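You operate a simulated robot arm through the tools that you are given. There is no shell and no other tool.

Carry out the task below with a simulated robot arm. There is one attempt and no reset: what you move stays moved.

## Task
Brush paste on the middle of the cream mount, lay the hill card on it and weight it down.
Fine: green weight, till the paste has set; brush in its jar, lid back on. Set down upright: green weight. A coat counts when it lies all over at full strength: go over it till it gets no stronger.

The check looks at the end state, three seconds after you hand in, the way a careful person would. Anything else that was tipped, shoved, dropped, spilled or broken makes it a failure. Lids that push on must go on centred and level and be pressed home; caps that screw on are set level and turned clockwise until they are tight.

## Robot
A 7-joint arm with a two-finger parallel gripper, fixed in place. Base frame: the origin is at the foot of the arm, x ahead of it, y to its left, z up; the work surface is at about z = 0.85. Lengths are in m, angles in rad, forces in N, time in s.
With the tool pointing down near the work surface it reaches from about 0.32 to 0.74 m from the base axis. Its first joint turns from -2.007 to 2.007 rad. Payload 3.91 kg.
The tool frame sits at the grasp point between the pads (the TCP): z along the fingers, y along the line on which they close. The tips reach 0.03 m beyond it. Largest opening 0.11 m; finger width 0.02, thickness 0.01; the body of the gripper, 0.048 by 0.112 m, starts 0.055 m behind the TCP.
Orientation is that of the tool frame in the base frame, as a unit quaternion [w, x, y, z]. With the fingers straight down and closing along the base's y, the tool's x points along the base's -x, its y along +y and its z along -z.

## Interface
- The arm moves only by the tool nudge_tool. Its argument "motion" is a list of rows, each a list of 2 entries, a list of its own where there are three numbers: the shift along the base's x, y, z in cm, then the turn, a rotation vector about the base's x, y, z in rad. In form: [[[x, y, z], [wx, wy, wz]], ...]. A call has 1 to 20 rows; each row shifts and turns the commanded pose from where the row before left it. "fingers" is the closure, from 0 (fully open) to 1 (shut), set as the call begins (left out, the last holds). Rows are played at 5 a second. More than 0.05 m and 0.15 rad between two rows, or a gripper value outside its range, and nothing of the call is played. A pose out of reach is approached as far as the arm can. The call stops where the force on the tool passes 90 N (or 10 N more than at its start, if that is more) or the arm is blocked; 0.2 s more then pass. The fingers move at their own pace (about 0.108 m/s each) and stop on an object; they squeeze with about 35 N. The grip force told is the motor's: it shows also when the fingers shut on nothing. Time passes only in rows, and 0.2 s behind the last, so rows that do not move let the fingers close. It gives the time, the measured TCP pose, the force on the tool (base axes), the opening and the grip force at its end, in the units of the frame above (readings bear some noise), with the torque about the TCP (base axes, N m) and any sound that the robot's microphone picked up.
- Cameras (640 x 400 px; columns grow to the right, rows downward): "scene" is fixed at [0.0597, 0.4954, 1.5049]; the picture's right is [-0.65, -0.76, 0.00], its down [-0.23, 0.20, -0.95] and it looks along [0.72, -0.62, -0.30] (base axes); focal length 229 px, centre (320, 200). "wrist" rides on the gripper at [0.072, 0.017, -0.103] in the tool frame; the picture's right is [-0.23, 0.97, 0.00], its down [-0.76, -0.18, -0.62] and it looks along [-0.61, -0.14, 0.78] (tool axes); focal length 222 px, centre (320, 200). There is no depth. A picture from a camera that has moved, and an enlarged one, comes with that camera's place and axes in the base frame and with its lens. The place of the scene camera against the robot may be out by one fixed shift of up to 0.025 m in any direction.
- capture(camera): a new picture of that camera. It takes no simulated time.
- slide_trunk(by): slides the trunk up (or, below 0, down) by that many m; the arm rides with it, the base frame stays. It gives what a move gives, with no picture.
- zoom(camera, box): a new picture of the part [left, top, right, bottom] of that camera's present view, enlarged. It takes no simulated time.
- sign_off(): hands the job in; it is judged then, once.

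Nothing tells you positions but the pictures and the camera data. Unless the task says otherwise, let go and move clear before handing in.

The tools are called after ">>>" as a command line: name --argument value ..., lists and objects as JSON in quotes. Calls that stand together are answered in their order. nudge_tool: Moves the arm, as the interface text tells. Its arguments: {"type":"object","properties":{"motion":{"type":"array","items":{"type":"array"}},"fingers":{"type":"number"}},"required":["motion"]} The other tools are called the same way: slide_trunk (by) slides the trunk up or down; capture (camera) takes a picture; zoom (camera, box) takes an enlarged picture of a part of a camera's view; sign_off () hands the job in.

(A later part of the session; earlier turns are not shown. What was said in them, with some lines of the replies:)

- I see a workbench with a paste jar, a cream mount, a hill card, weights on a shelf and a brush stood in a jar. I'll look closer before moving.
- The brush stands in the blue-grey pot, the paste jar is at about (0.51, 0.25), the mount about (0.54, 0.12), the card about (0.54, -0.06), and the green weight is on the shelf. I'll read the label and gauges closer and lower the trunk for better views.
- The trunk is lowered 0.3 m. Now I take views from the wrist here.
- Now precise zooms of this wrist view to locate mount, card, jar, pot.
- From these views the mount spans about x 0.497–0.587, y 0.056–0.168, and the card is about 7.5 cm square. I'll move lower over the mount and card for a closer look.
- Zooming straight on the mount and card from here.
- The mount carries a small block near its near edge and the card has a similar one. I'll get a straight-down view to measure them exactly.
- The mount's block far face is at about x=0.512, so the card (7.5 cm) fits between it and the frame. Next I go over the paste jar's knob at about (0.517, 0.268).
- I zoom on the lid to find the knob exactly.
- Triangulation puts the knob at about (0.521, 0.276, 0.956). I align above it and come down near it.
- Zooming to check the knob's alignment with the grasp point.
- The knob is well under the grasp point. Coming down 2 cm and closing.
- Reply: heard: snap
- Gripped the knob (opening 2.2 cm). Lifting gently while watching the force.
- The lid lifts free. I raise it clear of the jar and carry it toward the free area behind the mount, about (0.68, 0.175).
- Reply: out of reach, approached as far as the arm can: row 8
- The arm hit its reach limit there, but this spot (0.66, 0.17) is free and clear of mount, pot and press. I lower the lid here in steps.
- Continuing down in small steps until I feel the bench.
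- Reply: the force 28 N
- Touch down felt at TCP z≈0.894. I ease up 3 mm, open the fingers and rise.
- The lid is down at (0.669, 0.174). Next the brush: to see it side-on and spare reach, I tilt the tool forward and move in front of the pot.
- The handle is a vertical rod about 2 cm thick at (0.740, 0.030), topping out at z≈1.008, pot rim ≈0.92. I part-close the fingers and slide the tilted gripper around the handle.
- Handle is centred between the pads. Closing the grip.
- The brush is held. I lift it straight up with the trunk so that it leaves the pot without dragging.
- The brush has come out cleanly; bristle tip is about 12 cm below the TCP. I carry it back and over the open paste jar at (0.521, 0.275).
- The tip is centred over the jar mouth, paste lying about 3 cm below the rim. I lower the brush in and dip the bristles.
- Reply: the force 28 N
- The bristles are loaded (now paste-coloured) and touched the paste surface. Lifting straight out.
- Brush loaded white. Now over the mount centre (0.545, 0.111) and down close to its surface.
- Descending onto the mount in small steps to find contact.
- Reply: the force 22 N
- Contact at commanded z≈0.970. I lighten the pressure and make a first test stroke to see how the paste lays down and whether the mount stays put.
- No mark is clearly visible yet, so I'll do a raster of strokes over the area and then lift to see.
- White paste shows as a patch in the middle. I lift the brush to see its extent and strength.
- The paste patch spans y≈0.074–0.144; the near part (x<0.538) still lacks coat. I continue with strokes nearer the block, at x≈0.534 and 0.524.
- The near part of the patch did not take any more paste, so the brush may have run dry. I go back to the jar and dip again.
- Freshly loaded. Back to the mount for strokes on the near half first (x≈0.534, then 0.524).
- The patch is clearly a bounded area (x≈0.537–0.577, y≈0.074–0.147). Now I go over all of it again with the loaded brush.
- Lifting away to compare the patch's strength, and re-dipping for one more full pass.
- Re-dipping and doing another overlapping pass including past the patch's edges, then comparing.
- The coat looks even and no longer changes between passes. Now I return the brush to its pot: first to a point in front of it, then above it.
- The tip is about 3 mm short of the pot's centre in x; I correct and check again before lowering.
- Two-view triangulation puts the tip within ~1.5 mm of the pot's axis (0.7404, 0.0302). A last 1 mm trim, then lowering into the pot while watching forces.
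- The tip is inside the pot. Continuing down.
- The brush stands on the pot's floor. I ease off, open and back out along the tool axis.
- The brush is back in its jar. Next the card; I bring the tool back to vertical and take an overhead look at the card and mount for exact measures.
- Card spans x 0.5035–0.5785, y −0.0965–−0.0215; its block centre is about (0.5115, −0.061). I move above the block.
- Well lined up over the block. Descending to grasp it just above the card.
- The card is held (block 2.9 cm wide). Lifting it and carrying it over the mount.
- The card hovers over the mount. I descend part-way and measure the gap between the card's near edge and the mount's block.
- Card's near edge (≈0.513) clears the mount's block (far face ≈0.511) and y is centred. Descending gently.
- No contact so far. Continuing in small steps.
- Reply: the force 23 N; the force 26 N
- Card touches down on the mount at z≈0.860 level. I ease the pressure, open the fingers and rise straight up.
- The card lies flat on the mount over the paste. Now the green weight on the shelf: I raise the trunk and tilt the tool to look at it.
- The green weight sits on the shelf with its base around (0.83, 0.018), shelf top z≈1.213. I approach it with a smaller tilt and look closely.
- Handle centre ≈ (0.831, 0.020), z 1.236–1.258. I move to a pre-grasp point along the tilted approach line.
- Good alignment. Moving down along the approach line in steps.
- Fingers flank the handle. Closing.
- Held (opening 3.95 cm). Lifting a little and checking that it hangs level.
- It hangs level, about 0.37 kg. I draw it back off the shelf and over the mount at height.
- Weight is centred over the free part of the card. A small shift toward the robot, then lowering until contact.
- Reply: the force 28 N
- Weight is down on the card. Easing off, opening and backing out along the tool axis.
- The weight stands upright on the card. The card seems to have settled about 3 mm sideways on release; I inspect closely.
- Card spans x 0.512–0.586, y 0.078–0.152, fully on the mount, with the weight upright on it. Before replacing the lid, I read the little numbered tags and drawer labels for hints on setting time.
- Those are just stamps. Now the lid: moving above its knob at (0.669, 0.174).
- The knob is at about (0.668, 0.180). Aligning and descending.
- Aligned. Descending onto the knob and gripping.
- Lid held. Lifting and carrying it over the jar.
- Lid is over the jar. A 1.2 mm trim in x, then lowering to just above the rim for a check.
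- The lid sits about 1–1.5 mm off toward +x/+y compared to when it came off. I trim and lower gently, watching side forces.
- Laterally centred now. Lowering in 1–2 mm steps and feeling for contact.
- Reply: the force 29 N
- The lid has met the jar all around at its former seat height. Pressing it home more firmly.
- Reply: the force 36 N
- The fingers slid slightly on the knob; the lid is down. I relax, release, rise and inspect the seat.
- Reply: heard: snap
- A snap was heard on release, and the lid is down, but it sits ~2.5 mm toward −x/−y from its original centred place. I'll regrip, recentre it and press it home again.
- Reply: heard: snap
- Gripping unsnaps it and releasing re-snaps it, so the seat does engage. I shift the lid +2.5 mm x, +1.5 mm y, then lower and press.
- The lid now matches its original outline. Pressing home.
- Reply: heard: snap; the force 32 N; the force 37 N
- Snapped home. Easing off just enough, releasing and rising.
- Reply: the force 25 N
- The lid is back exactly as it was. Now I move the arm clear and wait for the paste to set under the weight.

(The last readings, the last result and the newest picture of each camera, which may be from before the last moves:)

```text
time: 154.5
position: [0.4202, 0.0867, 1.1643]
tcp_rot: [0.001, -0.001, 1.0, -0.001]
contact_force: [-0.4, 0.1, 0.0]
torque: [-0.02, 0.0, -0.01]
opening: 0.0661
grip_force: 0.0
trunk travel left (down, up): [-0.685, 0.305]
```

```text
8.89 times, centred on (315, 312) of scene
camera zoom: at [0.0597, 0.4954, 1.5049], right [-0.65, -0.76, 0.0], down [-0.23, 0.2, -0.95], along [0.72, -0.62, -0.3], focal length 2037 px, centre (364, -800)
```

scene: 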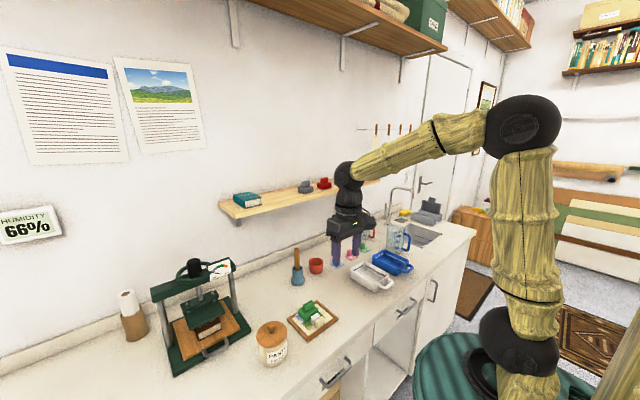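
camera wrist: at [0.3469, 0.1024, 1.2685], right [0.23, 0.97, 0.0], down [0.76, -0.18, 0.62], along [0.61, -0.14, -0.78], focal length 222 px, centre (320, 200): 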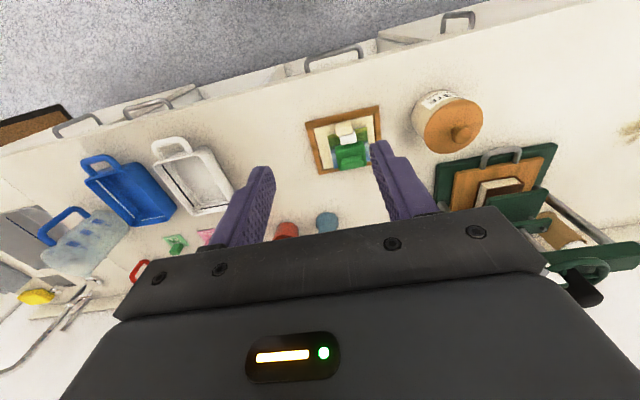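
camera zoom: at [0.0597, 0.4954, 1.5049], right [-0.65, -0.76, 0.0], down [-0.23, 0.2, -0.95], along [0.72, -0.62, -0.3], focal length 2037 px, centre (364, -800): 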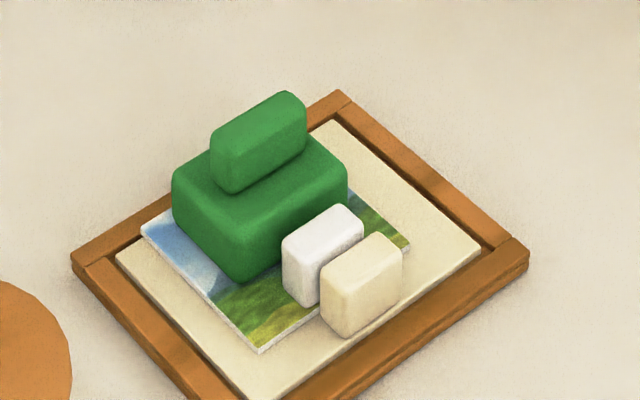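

Everything is in place. I hold still, letting time pass for the paste to set.

>>> nudge_tool --motion '[[[0, 0, 0], [0, 0, 0]], [[0, 0, 0], [0, 0, 0]], [[0, 0, 0], [0, 0, 0]], [[0, 0, 0], [0, 0, 0]], [[0, 0, 0], [0, 0, 0]], [[0, 0, 0], [0, 0, 0]], [[0, 0, 0], [0, 0, 0]], [[0, 0, 0], [0, 0, 0]], [[0, 0, 0], [0, 0, 0]], [[0, 0, 0], [0, 0, 0]], [[0, 0, 0], [0, 0, 0]], [[0, 0, 0], [0, 0, 0]], [[0, 0, 0], [0, 0, 0]], [[0, 0, 0], [0, 0, 0]], [[0, 0, 0], [0, 0, 0]], [[0, 0, 0], [0, 0, 0]], [[0, 0, 0], [0, 0, 0]], [[0, 0, 0], [0, 0, 0]], [[0, 0, 0], [0, 0, 0]], [[0, 0, 0], [0, 0, 0]]]'

>>> nudge_tool --motion '[[[0, 0, 0], [0, 0, 0]], [[0, 0, 0], [0, 0, 0]], [[0, 0, 0], [0, 0, 0]], [[0, 0, 0], [0, 0, 0]], [[0, 0, 0], [0, 0, 0]], [[0, 0, 0], [0, 0, 0]], [[0, 0, 0], [0, 0, 0]], [[0, 0, 0], [0, 0, 0]], [[0, 0, 0], [0, 0, 0]], [[0, 0, 0], [0, 0, 0]], [[0, 0, 0], [0, 0, 0]], [[0, 0, 0], [0, 0, 0]], [[0, 0, 0], [0, 0, 0]], [[0, 0, 0], [0, 0, 0]], [[0, 0, 0], [0, 0, 0]], [[0, 0, 0], [0, 0, 0]], [[0, 0, 0], [0, 0, 0]], [[0, 0, 0], [0, 0, 0]], [[0, 0, 0], [0, 0, 0]], [[0, 0, 0], [0, 0, 0]]]'

>>> nudge_tool --motion '[[[0, 0, 0], [0, 0, 0]], [[0, 0, 0], [0, 0, 0]], [[0, 0, 0], [0, 0, 0]], [[0, 0, 0], [0, 0, 0]], [[0, 0, 0], [0, 0, 0]], [[0, 0, 0], [0, 0, 0]], [[0, 0, 0], [0, 0, 0]], [[0, 0, 0], [0, 0, 0]], [[0, 0, 0], [0, 0, 0]], [[0, 0, 0], [0, 0, 0]], [[0, 0, 0], [0, 0, 0]], [[0, 0, 0], [0, 0, 0]], [[0, 0, 0], [0, 0, 0]], [[0, 0, 0], [0, 0, 0]], [[0, 0, 0], [0, 0, 0]], [[0, 0, 0], [0, 0, 0]], [[0, 0, 0], [0, 0, 0]], [[0, 0, 0], [0, 0, 0]], [[0, 0, 0], [0, 0, 0]], [[0, 0, 0], [0, 0, 0]]]'

>>> slide_trunk --by 0.3

>>> slide_trunk --by -0.3

>>> slide_trunk --by 0.3

>>> slide_trunk --by -0.3

>>> slide_trunk --by 0.3

>>> slide_trunk --by -0.3

>>> zoom --camera "scene" --box '[285, 290, 345, 335]'

```text
time: 158.7
position: [0.4201, 0.0857, 1.1643]
tcp_rot: [0.0, -0.002, 1.0, 0.0]
contact_force: [0.9, -0.1, 0.1]
torque: [0.03, -0.04, 0.03]
opening: 0.0659
grip_force: 0.0
trunk travel left (down, up): [-0.685, 0.305]
```

```text
time: 162.9
position: [0.42, 0.0864, 1.1657]
tcp_rot: [0.001, 0.0, 1.0, 0.001]
contact_force: [-0.1, 0.3, 0.1]
torque: [0.04, 0.05, -0.03]
opening: 0.0659
grip_force: 0.1
trunk travel left (down, up): [-0.685, 0.305]
```

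```text
time: 167.1
position: [0.421, 0.0866, 1.165]
tcp_rot: [0.0, -0.001, 1.0, 0.0]
contact_force: [-0.3, 0.6, -0.2]
torque: [0.01, -0.01, 0.01]
opening: 0.0658
grip_force: 0.1
trunk travel left (down, up): [-0.685, 0.305]
```

```text
time: 170.1
position: [0.4201, 0.0871, 1.4644]
tcp_rot: [0.0, -0.001, 1.0, 0.0]
contact_force: [-0.2, 0.2, -0.1]
torque: [0.02, -0.02, 0.01]
opening: 0.0662
grip_force: 0.0
trunk travel left (down, up): [-0.985, 0.005]
```

```text
time: 173.1
position: [0.4184, 0.0858, 1.1655]
tcp_rot: [0.0, -0.001, 1.0, 0.0]
contact_force: [-0.3, -0.4, -0.5]
torque: [-0.01, 0.0, -0.04]
opening: 0.0657
grip_force: 0.1
trunk travel left (down, up): [-0.685, 0.305]
```

```text
time: 176.1
position: [0.4204, 0.0862, 1.4659]
tcp_rot: [0.0, -0.001, 1.0, 0.0]
contact_force: [-0.5, -0.8, -0.1]
torque: [0.01, 0.01, 0.01]
opening: 0.0661
grip_force: 0.1
trunk travel left (down, up): [-0.985, 0.005]
```

```text
time: 179.1
position: [0.421, 0.0862, 1.1665]
tcp_rot: [-0.001, -0.001, 1.0, 0.0]
contact_force: [0.3, -0.8, 0.5]
torque: [-0.02, 0.05, 0.01]
opening: 0.066
grip_force: 0.1
trunk travel left (down, up): [-0.685, 0.305]
```

```text
time: 182.1
position: [0.4191, 0.0861, 1.4653]
tcp_rot: [0.0, -0.001, 1.0, 0.0]
contact_force: [-0.1, 0.6, 1.4]
torque: [0.03, -0.03, 0.01]
opening: 0.0664
grip_force: 0.0
trunk travel left (down, up): [-0.985, 0.005]
```

```text
time: 185.1
position: [0.4201, 0.0856, 1.1657]
tcp_rot: [-0.001, -0.001, 1.0, 0.0]
contact_force: [-0.2, -0.3, -0.1]
torque: [0.0, -0.01, -0.02]
opening: 0.0662
grip_force: 0.0
trunk travel left (down, up): [-0.685, 0.305]
```

```text
8.89 times, centred on (315, 312) of scene
camera zoom: at [0.0597, 0.4954, 1.5049], right [-0.65, -0.76, 0.0], down [-0.23, 0.2, -0.95], along [0.72, -0.62, -0.3], focal length 2037 px, centre (364, -800)
```

zoom: 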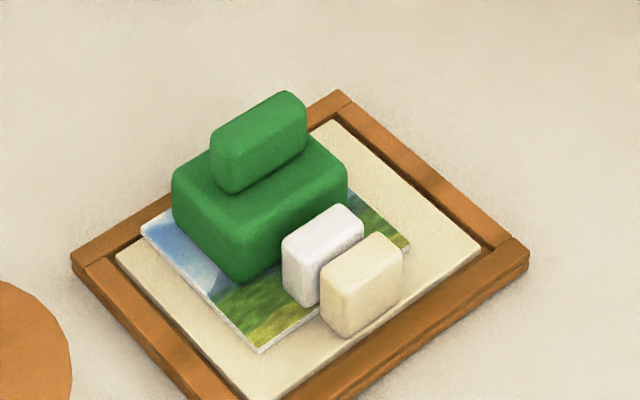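

No visible sign either way, so I keep waiting generously (using trunk travel well clear of everything).

>>> slide_trunk --by 0.3

>>> slide_trunk --by -0.3

>>> slide_trunk --by 0.3

>>> slide_trunk --by -0.3

>>> slide_trunk --by 0.3

>>> slide_trunk --by -0.3

>>> slide_trunk --by 0.3

>>> slide_trunk --by -0.3

>>> slide_trunk --by 0.3

>>> slide_trunk --by -0.3

>>> slide_trunk --by 0.3

>>> slide_trunk --by -0.3

>>> slide_trunk --by 0.3

>>> slide_trunk --by -0.3

>>> slide_trunk --by 0.3

>>> slide_trunk --by -0.3

>>> slide_trunk --by 0.3

>>> slide_trunk --by -0.3

>>> slide_trunk --by 0.3

>>> slide_trunk --by -0.3

>>> zoom --camera "scene" --box '[220, 240, 400, 370]'

```text
time: 188.1
position: [0.4208, 0.0872, 1.4648]
tcp_rot: [0.0, -0.001, 1.0, 0.0]
contact_force: [-0.4, 1.4, 0.7]
torque: [-0.01, -0.02, 0.02]
opening: 0.0662
grip_force: 0.0
trunk travel left (down, up): [-0.985, 0.005]
```

```text
time: 191.1
position: [0.4196, 0.0862, 1.1658]
tcp_rot: [0.0, -0.001, 1.0, -0.001]
contact_force: [-0.7, 0.4, 0.2]
torque: [-0.03, 0.02, 0.02]
opening: 0.0659
grip_force: 0.1
trunk travel left (down, up): [-0.685, 0.305]
```

```text
time: 194.1
position: [0.4202, 0.0855, 1.4647]
tcp_rot: [0.0, -0.001, 1.0, 0.001]
contact_force: [-0.7, -0.5, 1.0]
torque: [-0.01, 0.0, 0.01]
opening: 0.0657
grip_force: 0.0
trunk travel left (down, up): [-0.985, 0.005]
```

```text
time: 197.1
position: [0.42, 0.086, 1.1646]
tcp_rot: [0.001, -0.001, 1.0, 0.0]
contact_force: [0.0, -0.1, -0.7]
torque: [0.0, -0.03, -0.01]
opening: 0.0659
grip_force: 0.0
trunk travel left (down, up): [-0.685, 0.305]
```

```text
time: 200.1
position: [0.4217, 0.0848, 1.4645]
tcp_rot: [0.0, -0.001, 1.0, 0.0]
contact_force: [0.2, 0.4, -0.5]
torque: [0.03, -0.01, -0.01]
opening: 0.066
grip_force: 0.1
trunk travel left (down, up): [-0.985, 0.005]
```

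```text
time: 203.1
position: [0.4197, 0.0864, 1.1648]
tcp_rot: [0.0, -0.001, 1.0, 0.0]
contact_force: [0.6, 0.3, -0.1]
torque: [-0.02, -0.01, 0.04]
opening: 0.066
grip_force: 0.0
trunk travel left (down, up): [-0.685, 0.305]
```

```text
time: 206.1
position: [0.4192, 0.0867, 1.4644]
tcp_rot: [0.0, -0.001, 1.0, -0.001]
contact_force: [-0.3, 0.6, 0.5]
torque: [-0.01, 0.03, -0.01]
opening: 0.0661
grip_force: 0.1
trunk travel left (down, up): [-0.985, 0.005]
```

```text
time: 209.1
position: [0.4194, 0.0861, 1.1651]
tcp_rot: [0.0, 0.0, 1.0, 0.0]
contact_force: [0.3, -0.1, 0.3]
torque: [0.02, -0.02, 0.03]
opening: 0.066
grip_force: 0.0
trunk travel left (down, up): [-0.685, 0.305]
```

```text
time: 212.1
position: [0.4199, 0.0855, 1.4653]
tcp_rot: [0.0, -0.002, 1.0, 0.0]
contact_force: [0.7, 0.7, 0.4]
torque: [0.01, -0.02, -0.04]
opening: 0.0659
grip_force: 0.1
trunk travel left (down, up): [-0.985, 0.005]
```

```text
time: 215.1
position: [0.4191, 0.0857, 1.1646]
tcp_rot: [0.001, -0.001, 1.0, 0.0]
contact_force: [-0.5, -0.7, -1.1]
torque: [0.02, 0.0, -0.03]
opening: 0.066
grip_force: 0.0
trunk travel left (down, up): [-0.685, 0.305]
```

```text
time: 218.1
position: [0.4195, 0.0849, 1.4646]
tcp_rot: [-0.001, -0.001, 1.0, 0.0]
contact_force: [0.7, 0.3, 0.1]
torque: [0.01, 0.03, 0.0]
opening: 0.066
grip_force: 0.0
trunk travel left (down, up): [-0.985, 0.005]
```

```text
time: 221.1
position: [0.4203, 0.0859, 1.165]
tcp_rot: [0.0, -0.001, 1.0, 0.0]
contact_force: [0.1, -0.9, 0.2]
torque: [-0.03, -0.01, 0.04]
opening: 0.066
grip_force: 0.1
trunk travel left (down, up): [-0.685, 0.305]
```

```text
time: 224.1
position: [0.4206, 0.0854, 1.4655]
tcp_rot: [0.001, -0.001, 1.0, 0.0]
contact_force: [0.2, -0.4, 0.2]
torque: [0.04, -0.02, 0.02]
opening: 0.0656
grip_force: 0.0
trunk travel left (down, up): [-0.985, 0.005]
```

```text
time: 227.1
position: [0.4192, 0.0865, 1.1647]
tcp_rot: [-0.001, -0.001, 1.0, 0.0]
contact_force: [0.1, -0.3, 0.5]
torque: [0.0, -0.02, -0.04]
opening: 0.0661
grip_force: 0.0
trunk travel left (down, up): [-0.685, 0.305]
```

```text
time: 230.1
position: [0.42, 0.0863, 1.4656]
tcp_rot: [0.0, -0.001, 1.0, -0.001]
contact_force: [0.0, 0.2, -0.3]
torque: [0.02, 0.01, 0.01]
opening: 0.0662
grip_force: 0.0
trunk travel left (down, up): [-0.985, 0.005]
```

```text
time: 233.1
position: [0.4198, 0.0857, 1.1647]
tcp_rot: [-0.001, -0.001, 1.0, 0.0]
contact_force: [0.3, 0.8, 1.0]
torque: [0.0, 0.01, -0.02]
opening: 0.0659
grip_force: 0.0
trunk travel left (down, up): [-0.685, 0.305]
```

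```text
time: 236.1
position: [0.4201, 0.0864, 1.4658]
tcp_rot: [0.0, 0.0, 1.0, 0.0]
contact_force: [-0.5, -1.1, 0.3]
torque: [0.02, 0.01, 0.03]
opening: 0.066
grip_force: 0.0
trunk travel left (down, up): [-0.985, 0.005]
```

```text
time: 239.1
position: [0.4204, 0.0855, 1.165]
tcp_rot: [0.0, -0.001, 1.0, 0.0]
contact_force: [-0.7, -0.5, -0.3]
torque: [-0.03, 0.0, 0.04]
opening: 0.0659
grip_force: 0.0
trunk travel left (down, up): [-0.685, 0.305]
```

```text
time: 242.1
position: [0.4209, 0.0864, 1.4651]
tcp_rot: [0.0, -0.001, 1.0, 0.0]
contact_force: [1.1, -0.1, 0.6]
torque: [-0.01, 0.03, -0.02]
opening: 0.066
grip_force: 0.0
trunk travel left (down, up): [-0.985, 0.005]
```

```text
time: 245.1
position: [0.4204, 0.0852, 1.1643]
tcp_rot: [0.0, 0.0, 1.0, 0.0]
contact_force: [-0.1, 0.4, 0.6]
torque: [-0.02, 0.0, -0.02]
opening: 0.0661
grip_force: 0.1
trunk travel left (down, up): [-0.685, 0.305]
```

```text
3.08 times, centred on (310, 305) of scene
camera zoom: at [0.0597, 0.4954, 1.5049], right [-0.65, -0.76, 0.0], down [-0.23, 0.2, -0.95], along [0.72, -0.62, -0.3], focal length 705 px, centre (351, -123)
```

zoom: 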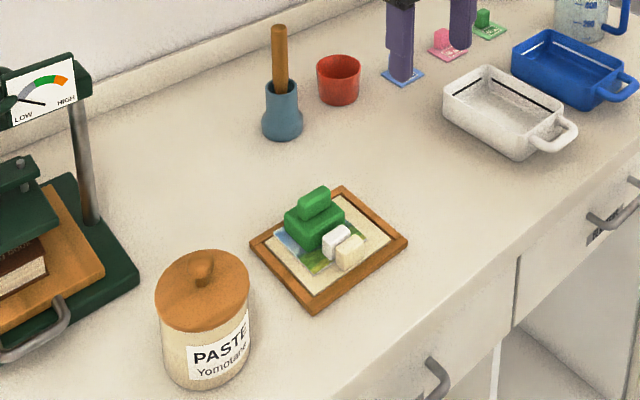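

Nearly two minutes under the weight. One more minute for safety.

>>> slide_trunk --by 0.3

>>> slide_trunk --by -0.3

>>> slide_trunk --by 0.3

>>> slide_trunk --by -0.3

>>> slide_trunk --by 0.3

>>> slide_trunk --by -0.3

>>> slide_trunk --by 0.3

>>> slide_trunk --by -0.3

>>> slide_trunk --by 0.3

>>> slide_trunk --by -0.3

>>> slide_trunk --by 0.3

>>> slide_trunk --by -0.3

>>> slide_trunk --by 0.3

>>> slide_trunk --by -0.3

>>> slide_trunk --by 0.3

>>> slide_trunk --by -0.3

>>> slide_trunk --by 0.3

>>> slide_trunk --by -0.3

>>> slide_trunk --by 0.3

>>> zoom --camera "scene" --box '[220, 240, 400, 370]'

>>> capture --camera "scene"

```text
time: 248.1
position: [0.4194, 0.0858, 1.4637]
tcp_rot: [0.0, -0.001, 1.0, 0.0]
contact_force: [-0.4, 0.5, -0.1]
torque: [0.02, -0.02, -0.02]
opening: 0.0661
grip_force: 0.1
trunk travel left (down, up): [-0.985, 0.005]
```

```text
time: 251.1
position: [0.4207, 0.0854, 1.166]
tcp_rot: [0.0, -0.001, 1.0, -0.001]
contact_force: [0.2, 0.4, 0.8]
torque: [0.02, 0.0, 0.02]
opening: 0.0656
grip_force: 0.1
trunk travel left (down, up): [-0.685, 0.305]
```

```text
time: 254.1
position: [0.4211, 0.0858, 1.4647]
tcp_rot: [-0.001, 0.0, 1.0, -0.001]
contact_force: [0.1, 0.2, -0.6]
torque: [0.0, 0.03, -0.02]
opening: 0.066
grip_force: 0.1
trunk travel left (down, up): [-0.985, 0.005]
```

```text
time: 257.1
position: [0.4201, 0.0855, 1.1649]
tcp_rot: [0.0, -0.001, 1.0, 0.0]
contact_force: [1.0, -0.5, -0.4]
torque: [-0.03, -0.03, 0.0]
opening: 0.0656
grip_force: 0.1
trunk travel left (down, up): [-0.685, 0.305]
```

```text
time: 260.1
position: [0.4202, 0.0863, 1.4645]
tcp_rot: [0.0, -0.001, 1.0, 0.0]
contact_force: [1.0, 0.6, -0.8]
torque: [0.0, 0.0, 0.02]
opening: 0.0658
grip_force: 0.1
trunk travel left (down, up): [-0.985, 0.005]
```

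```text
time: 263.1
position: [0.4197, 0.0855, 1.166]
tcp_rot: [-0.001, 0.0, 1.0, 0.0]
contact_force: [-0.8, 0.1, -0.3]
torque: [0.02, -0.03, 0.01]
opening: 0.066
grip_force: 0.1
trunk travel left (down, up): [-0.685, 0.305]
```

```text
time: 266.1
position: [0.4195, 0.0849, 1.4647]
tcp_rot: [-0.001, -0.001, 1.0, 0.0]
contact_force: [-0.4, -0.5, 0.8]
torque: [-0.02, 0.01, 0.01]
opening: 0.066
grip_force: 0.1
trunk travel left (down, up): [-0.985, 0.005]
```

```text
time: 269.1
position: [0.4206, 0.0861, 1.1639]
tcp_rot: [0.0, 0.0, 1.0, 0.001]
contact_force: [-0.2, 1.5, -0.3]
torque: [0.0, 0.01, 0.03]
opening: 0.066
grip_force: 0.1
trunk travel left (down, up): [-0.685, 0.305]
```

```text
time: 272.1
position: [0.4197, 0.0858, 1.4656]
tcp_rot: [0.0, -0.001, 1.0, 0.0]
contact_force: [0.0, 0.0, 0.2]
torque: [0.0, 0.0, -0.01]
opening: 0.0663
grip_force: 0.1
trunk travel left (down, up): [-0.985, 0.005]
```

```text
time: 275.1
position: [0.4196, 0.0854, 1.1651]
tcp_rot: [0.0, -0.001, 1.0, 0.0]
contact_force: [-0.6, 1.2, 0.3]
torque: [-0.01, 0.01, 0.03]
opening: 0.0659
grip_force: 0.1
trunk travel left (down, up): [-0.685, 0.305]
```

```text
time: 278.1
position: [0.4203, 0.0862, 1.4652]
tcp_rot: [0.0, -0.001, 1.0, 0.0]
contact_force: [0.5, 0.0, -0.4]
torque: [0.05, 0.06, 0.02]
opening: 0.0661
grip_force: 0.0
trunk travel left (down, up): [-0.985, 0.005]
```

```text
time: 281.1
position: [0.4197, 0.0853, 1.1653]
tcp_rot: [0.0, -0.001, 1.0, 0.0]
contact_force: [-0.1, 0.7, 0.2]
torque: [0.01, -0.01, 0.03]
opening: 0.0658
grip_force: 0.1
trunk travel left (down, up): [-0.685, 0.305]
```

```text
time: 284.1
position: [0.4197, 0.0851, 1.4659]
tcp_rot: [0.0, 0.0, 1.0, -0.001]
contact_force: [0.2, 0.3, 0.4]
torque: [0.03, -0.02, 0.01]
opening: 0.066
grip_force: 0.2
trunk travel left (down, up): [-0.985, 0.005]
```

```text
time: 287.1
position: [0.4205, 0.0849, 1.1657]
tcp_rot: [-0.001, -0.001, 1.0, 0.0]
contact_force: [-0.4, 0.4, 0.9]
torque: [0.0, -0.05, -0.01]
opening: 0.0659
grip_force: 0.1
trunk travel left (down, up): [-0.685, 0.305]
```

```text
time: 290.1
position: [0.4189, 0.0868, 1.4654]
tcp_rot: [0.0, 0.0, 1.0, -0.001]
contact_force: [-0.1, -0.6, -0.5]
torque: [0.01, -0.03, -0.01]
opening: 0.0659
grip_force: 0.0
trunk travel left (down, up): [-0.985, 0.005]
```

```text
time: 293.1
position: [0.4201, 0.0856, 1.1654]
tcp_rot: [-0.001, -0.001, 1.0, 0.001]
contact_force: [-0.2, -0.5, 0.0]
torque: [-0.02, -0.01, -0.01]
opening: 0.0664
grip_force: 0.2
trunk travel left (down, up): [-0.685, 0.305]
```

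```text
time: 296.1
position: [0.4201, 0.0854, 1.4653]
tcp_rot: [0.001, -0.001, 1.0, 0.0]
contact_force: [-0.4, 0.0, -0.5]
torque: [-0.01, 0.01, 0.0]
opening: 0.0662
grip_force: 0.1
trunk travel left (down, up): [-0.985, 0.005]
```

```text
time: 299.1
position: [0.4207, 0.0857, 1.1658]
tcp_rot: [0.001, -0.001, 1.0, 0.0]
contact_force: [0.6, 0.2, -0.5]
torque: [0.0, -0.02, 0.01]
opening: 0.0659
grip_force: 0.0
trunk travel left (down, up): [-0.685, 0.305]
```

```text
time: 302.1
position: [0.4196, 0.0863, 1.465]
tcp_rot: [-0.001, -0.001, 1.0, 0.0]
contact_force: [-0.7, 0.8, 0.5]
torque: [-0.02, -0.02, -0.04]
opening: 0.066
grip_force: 0.1
trunk travel left (down, up): [-0.985, 0.005]
```

```text
3.08 times, centred on (310, 305) of scene
camera zoom: at [0.0597, 0.4954, 1.5049], right [-0.65, -0.76, 0.0], down [-0.23, 0.2, -0.95], along [0.72, -0.62, -0.3], focal length 705 px, centre (351, -123)
```

zoom: 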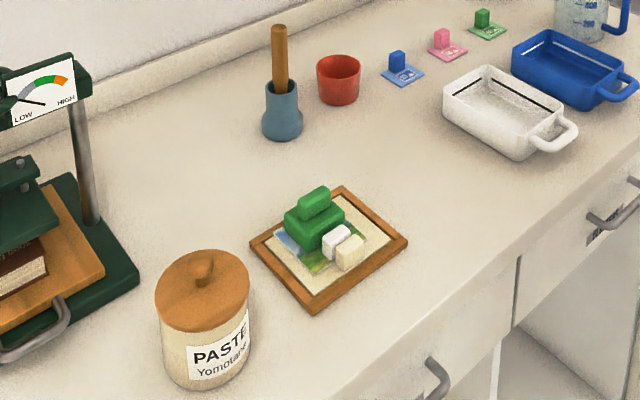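

```text
taken
```

scene: 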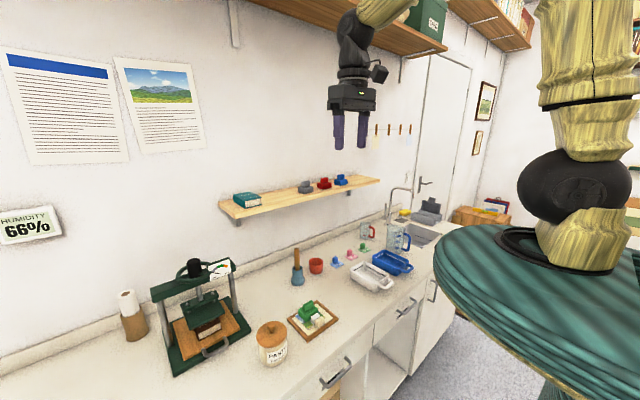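

The brush is in its jar, the lid is snapped on, and the card lies on the mount with the green weight upright on it. It has been weighted for nearly three minutes, the arm is clear, and I'm handing in.

>>> sign_off

```text
The job is handed in.
```

The hill card is pasted onto the cream mount with the green weight standing upright on it, and I have handed the job in.

- **Paste:** I brushed the middle of the mount in overlapping passes, dipping three times. The last pass made the coat no stronger.
- **Card:** It lies over the paste. Its near edge just clears the mount's block. It slid about 3–4 mm sideways when I let go of the weight, so it is slightly off centre. I left it there rather than disturb the paste.
- **Weight:** The green weight was on the card for nearly three minutes before I handed in. I saw no sign that showed whether the paste had set, so I waited that long to be safe and left the weight on.
- **Brush and lid:** The brush is back in its jar. The lid first went on about 2.5 mm off centre. I regripped it, centred it and pressed it until it snapped home, and it now looks just as it did at the start.

Nothing else on the bench or shelf looks out of place, and the arm was clear before I handed in.
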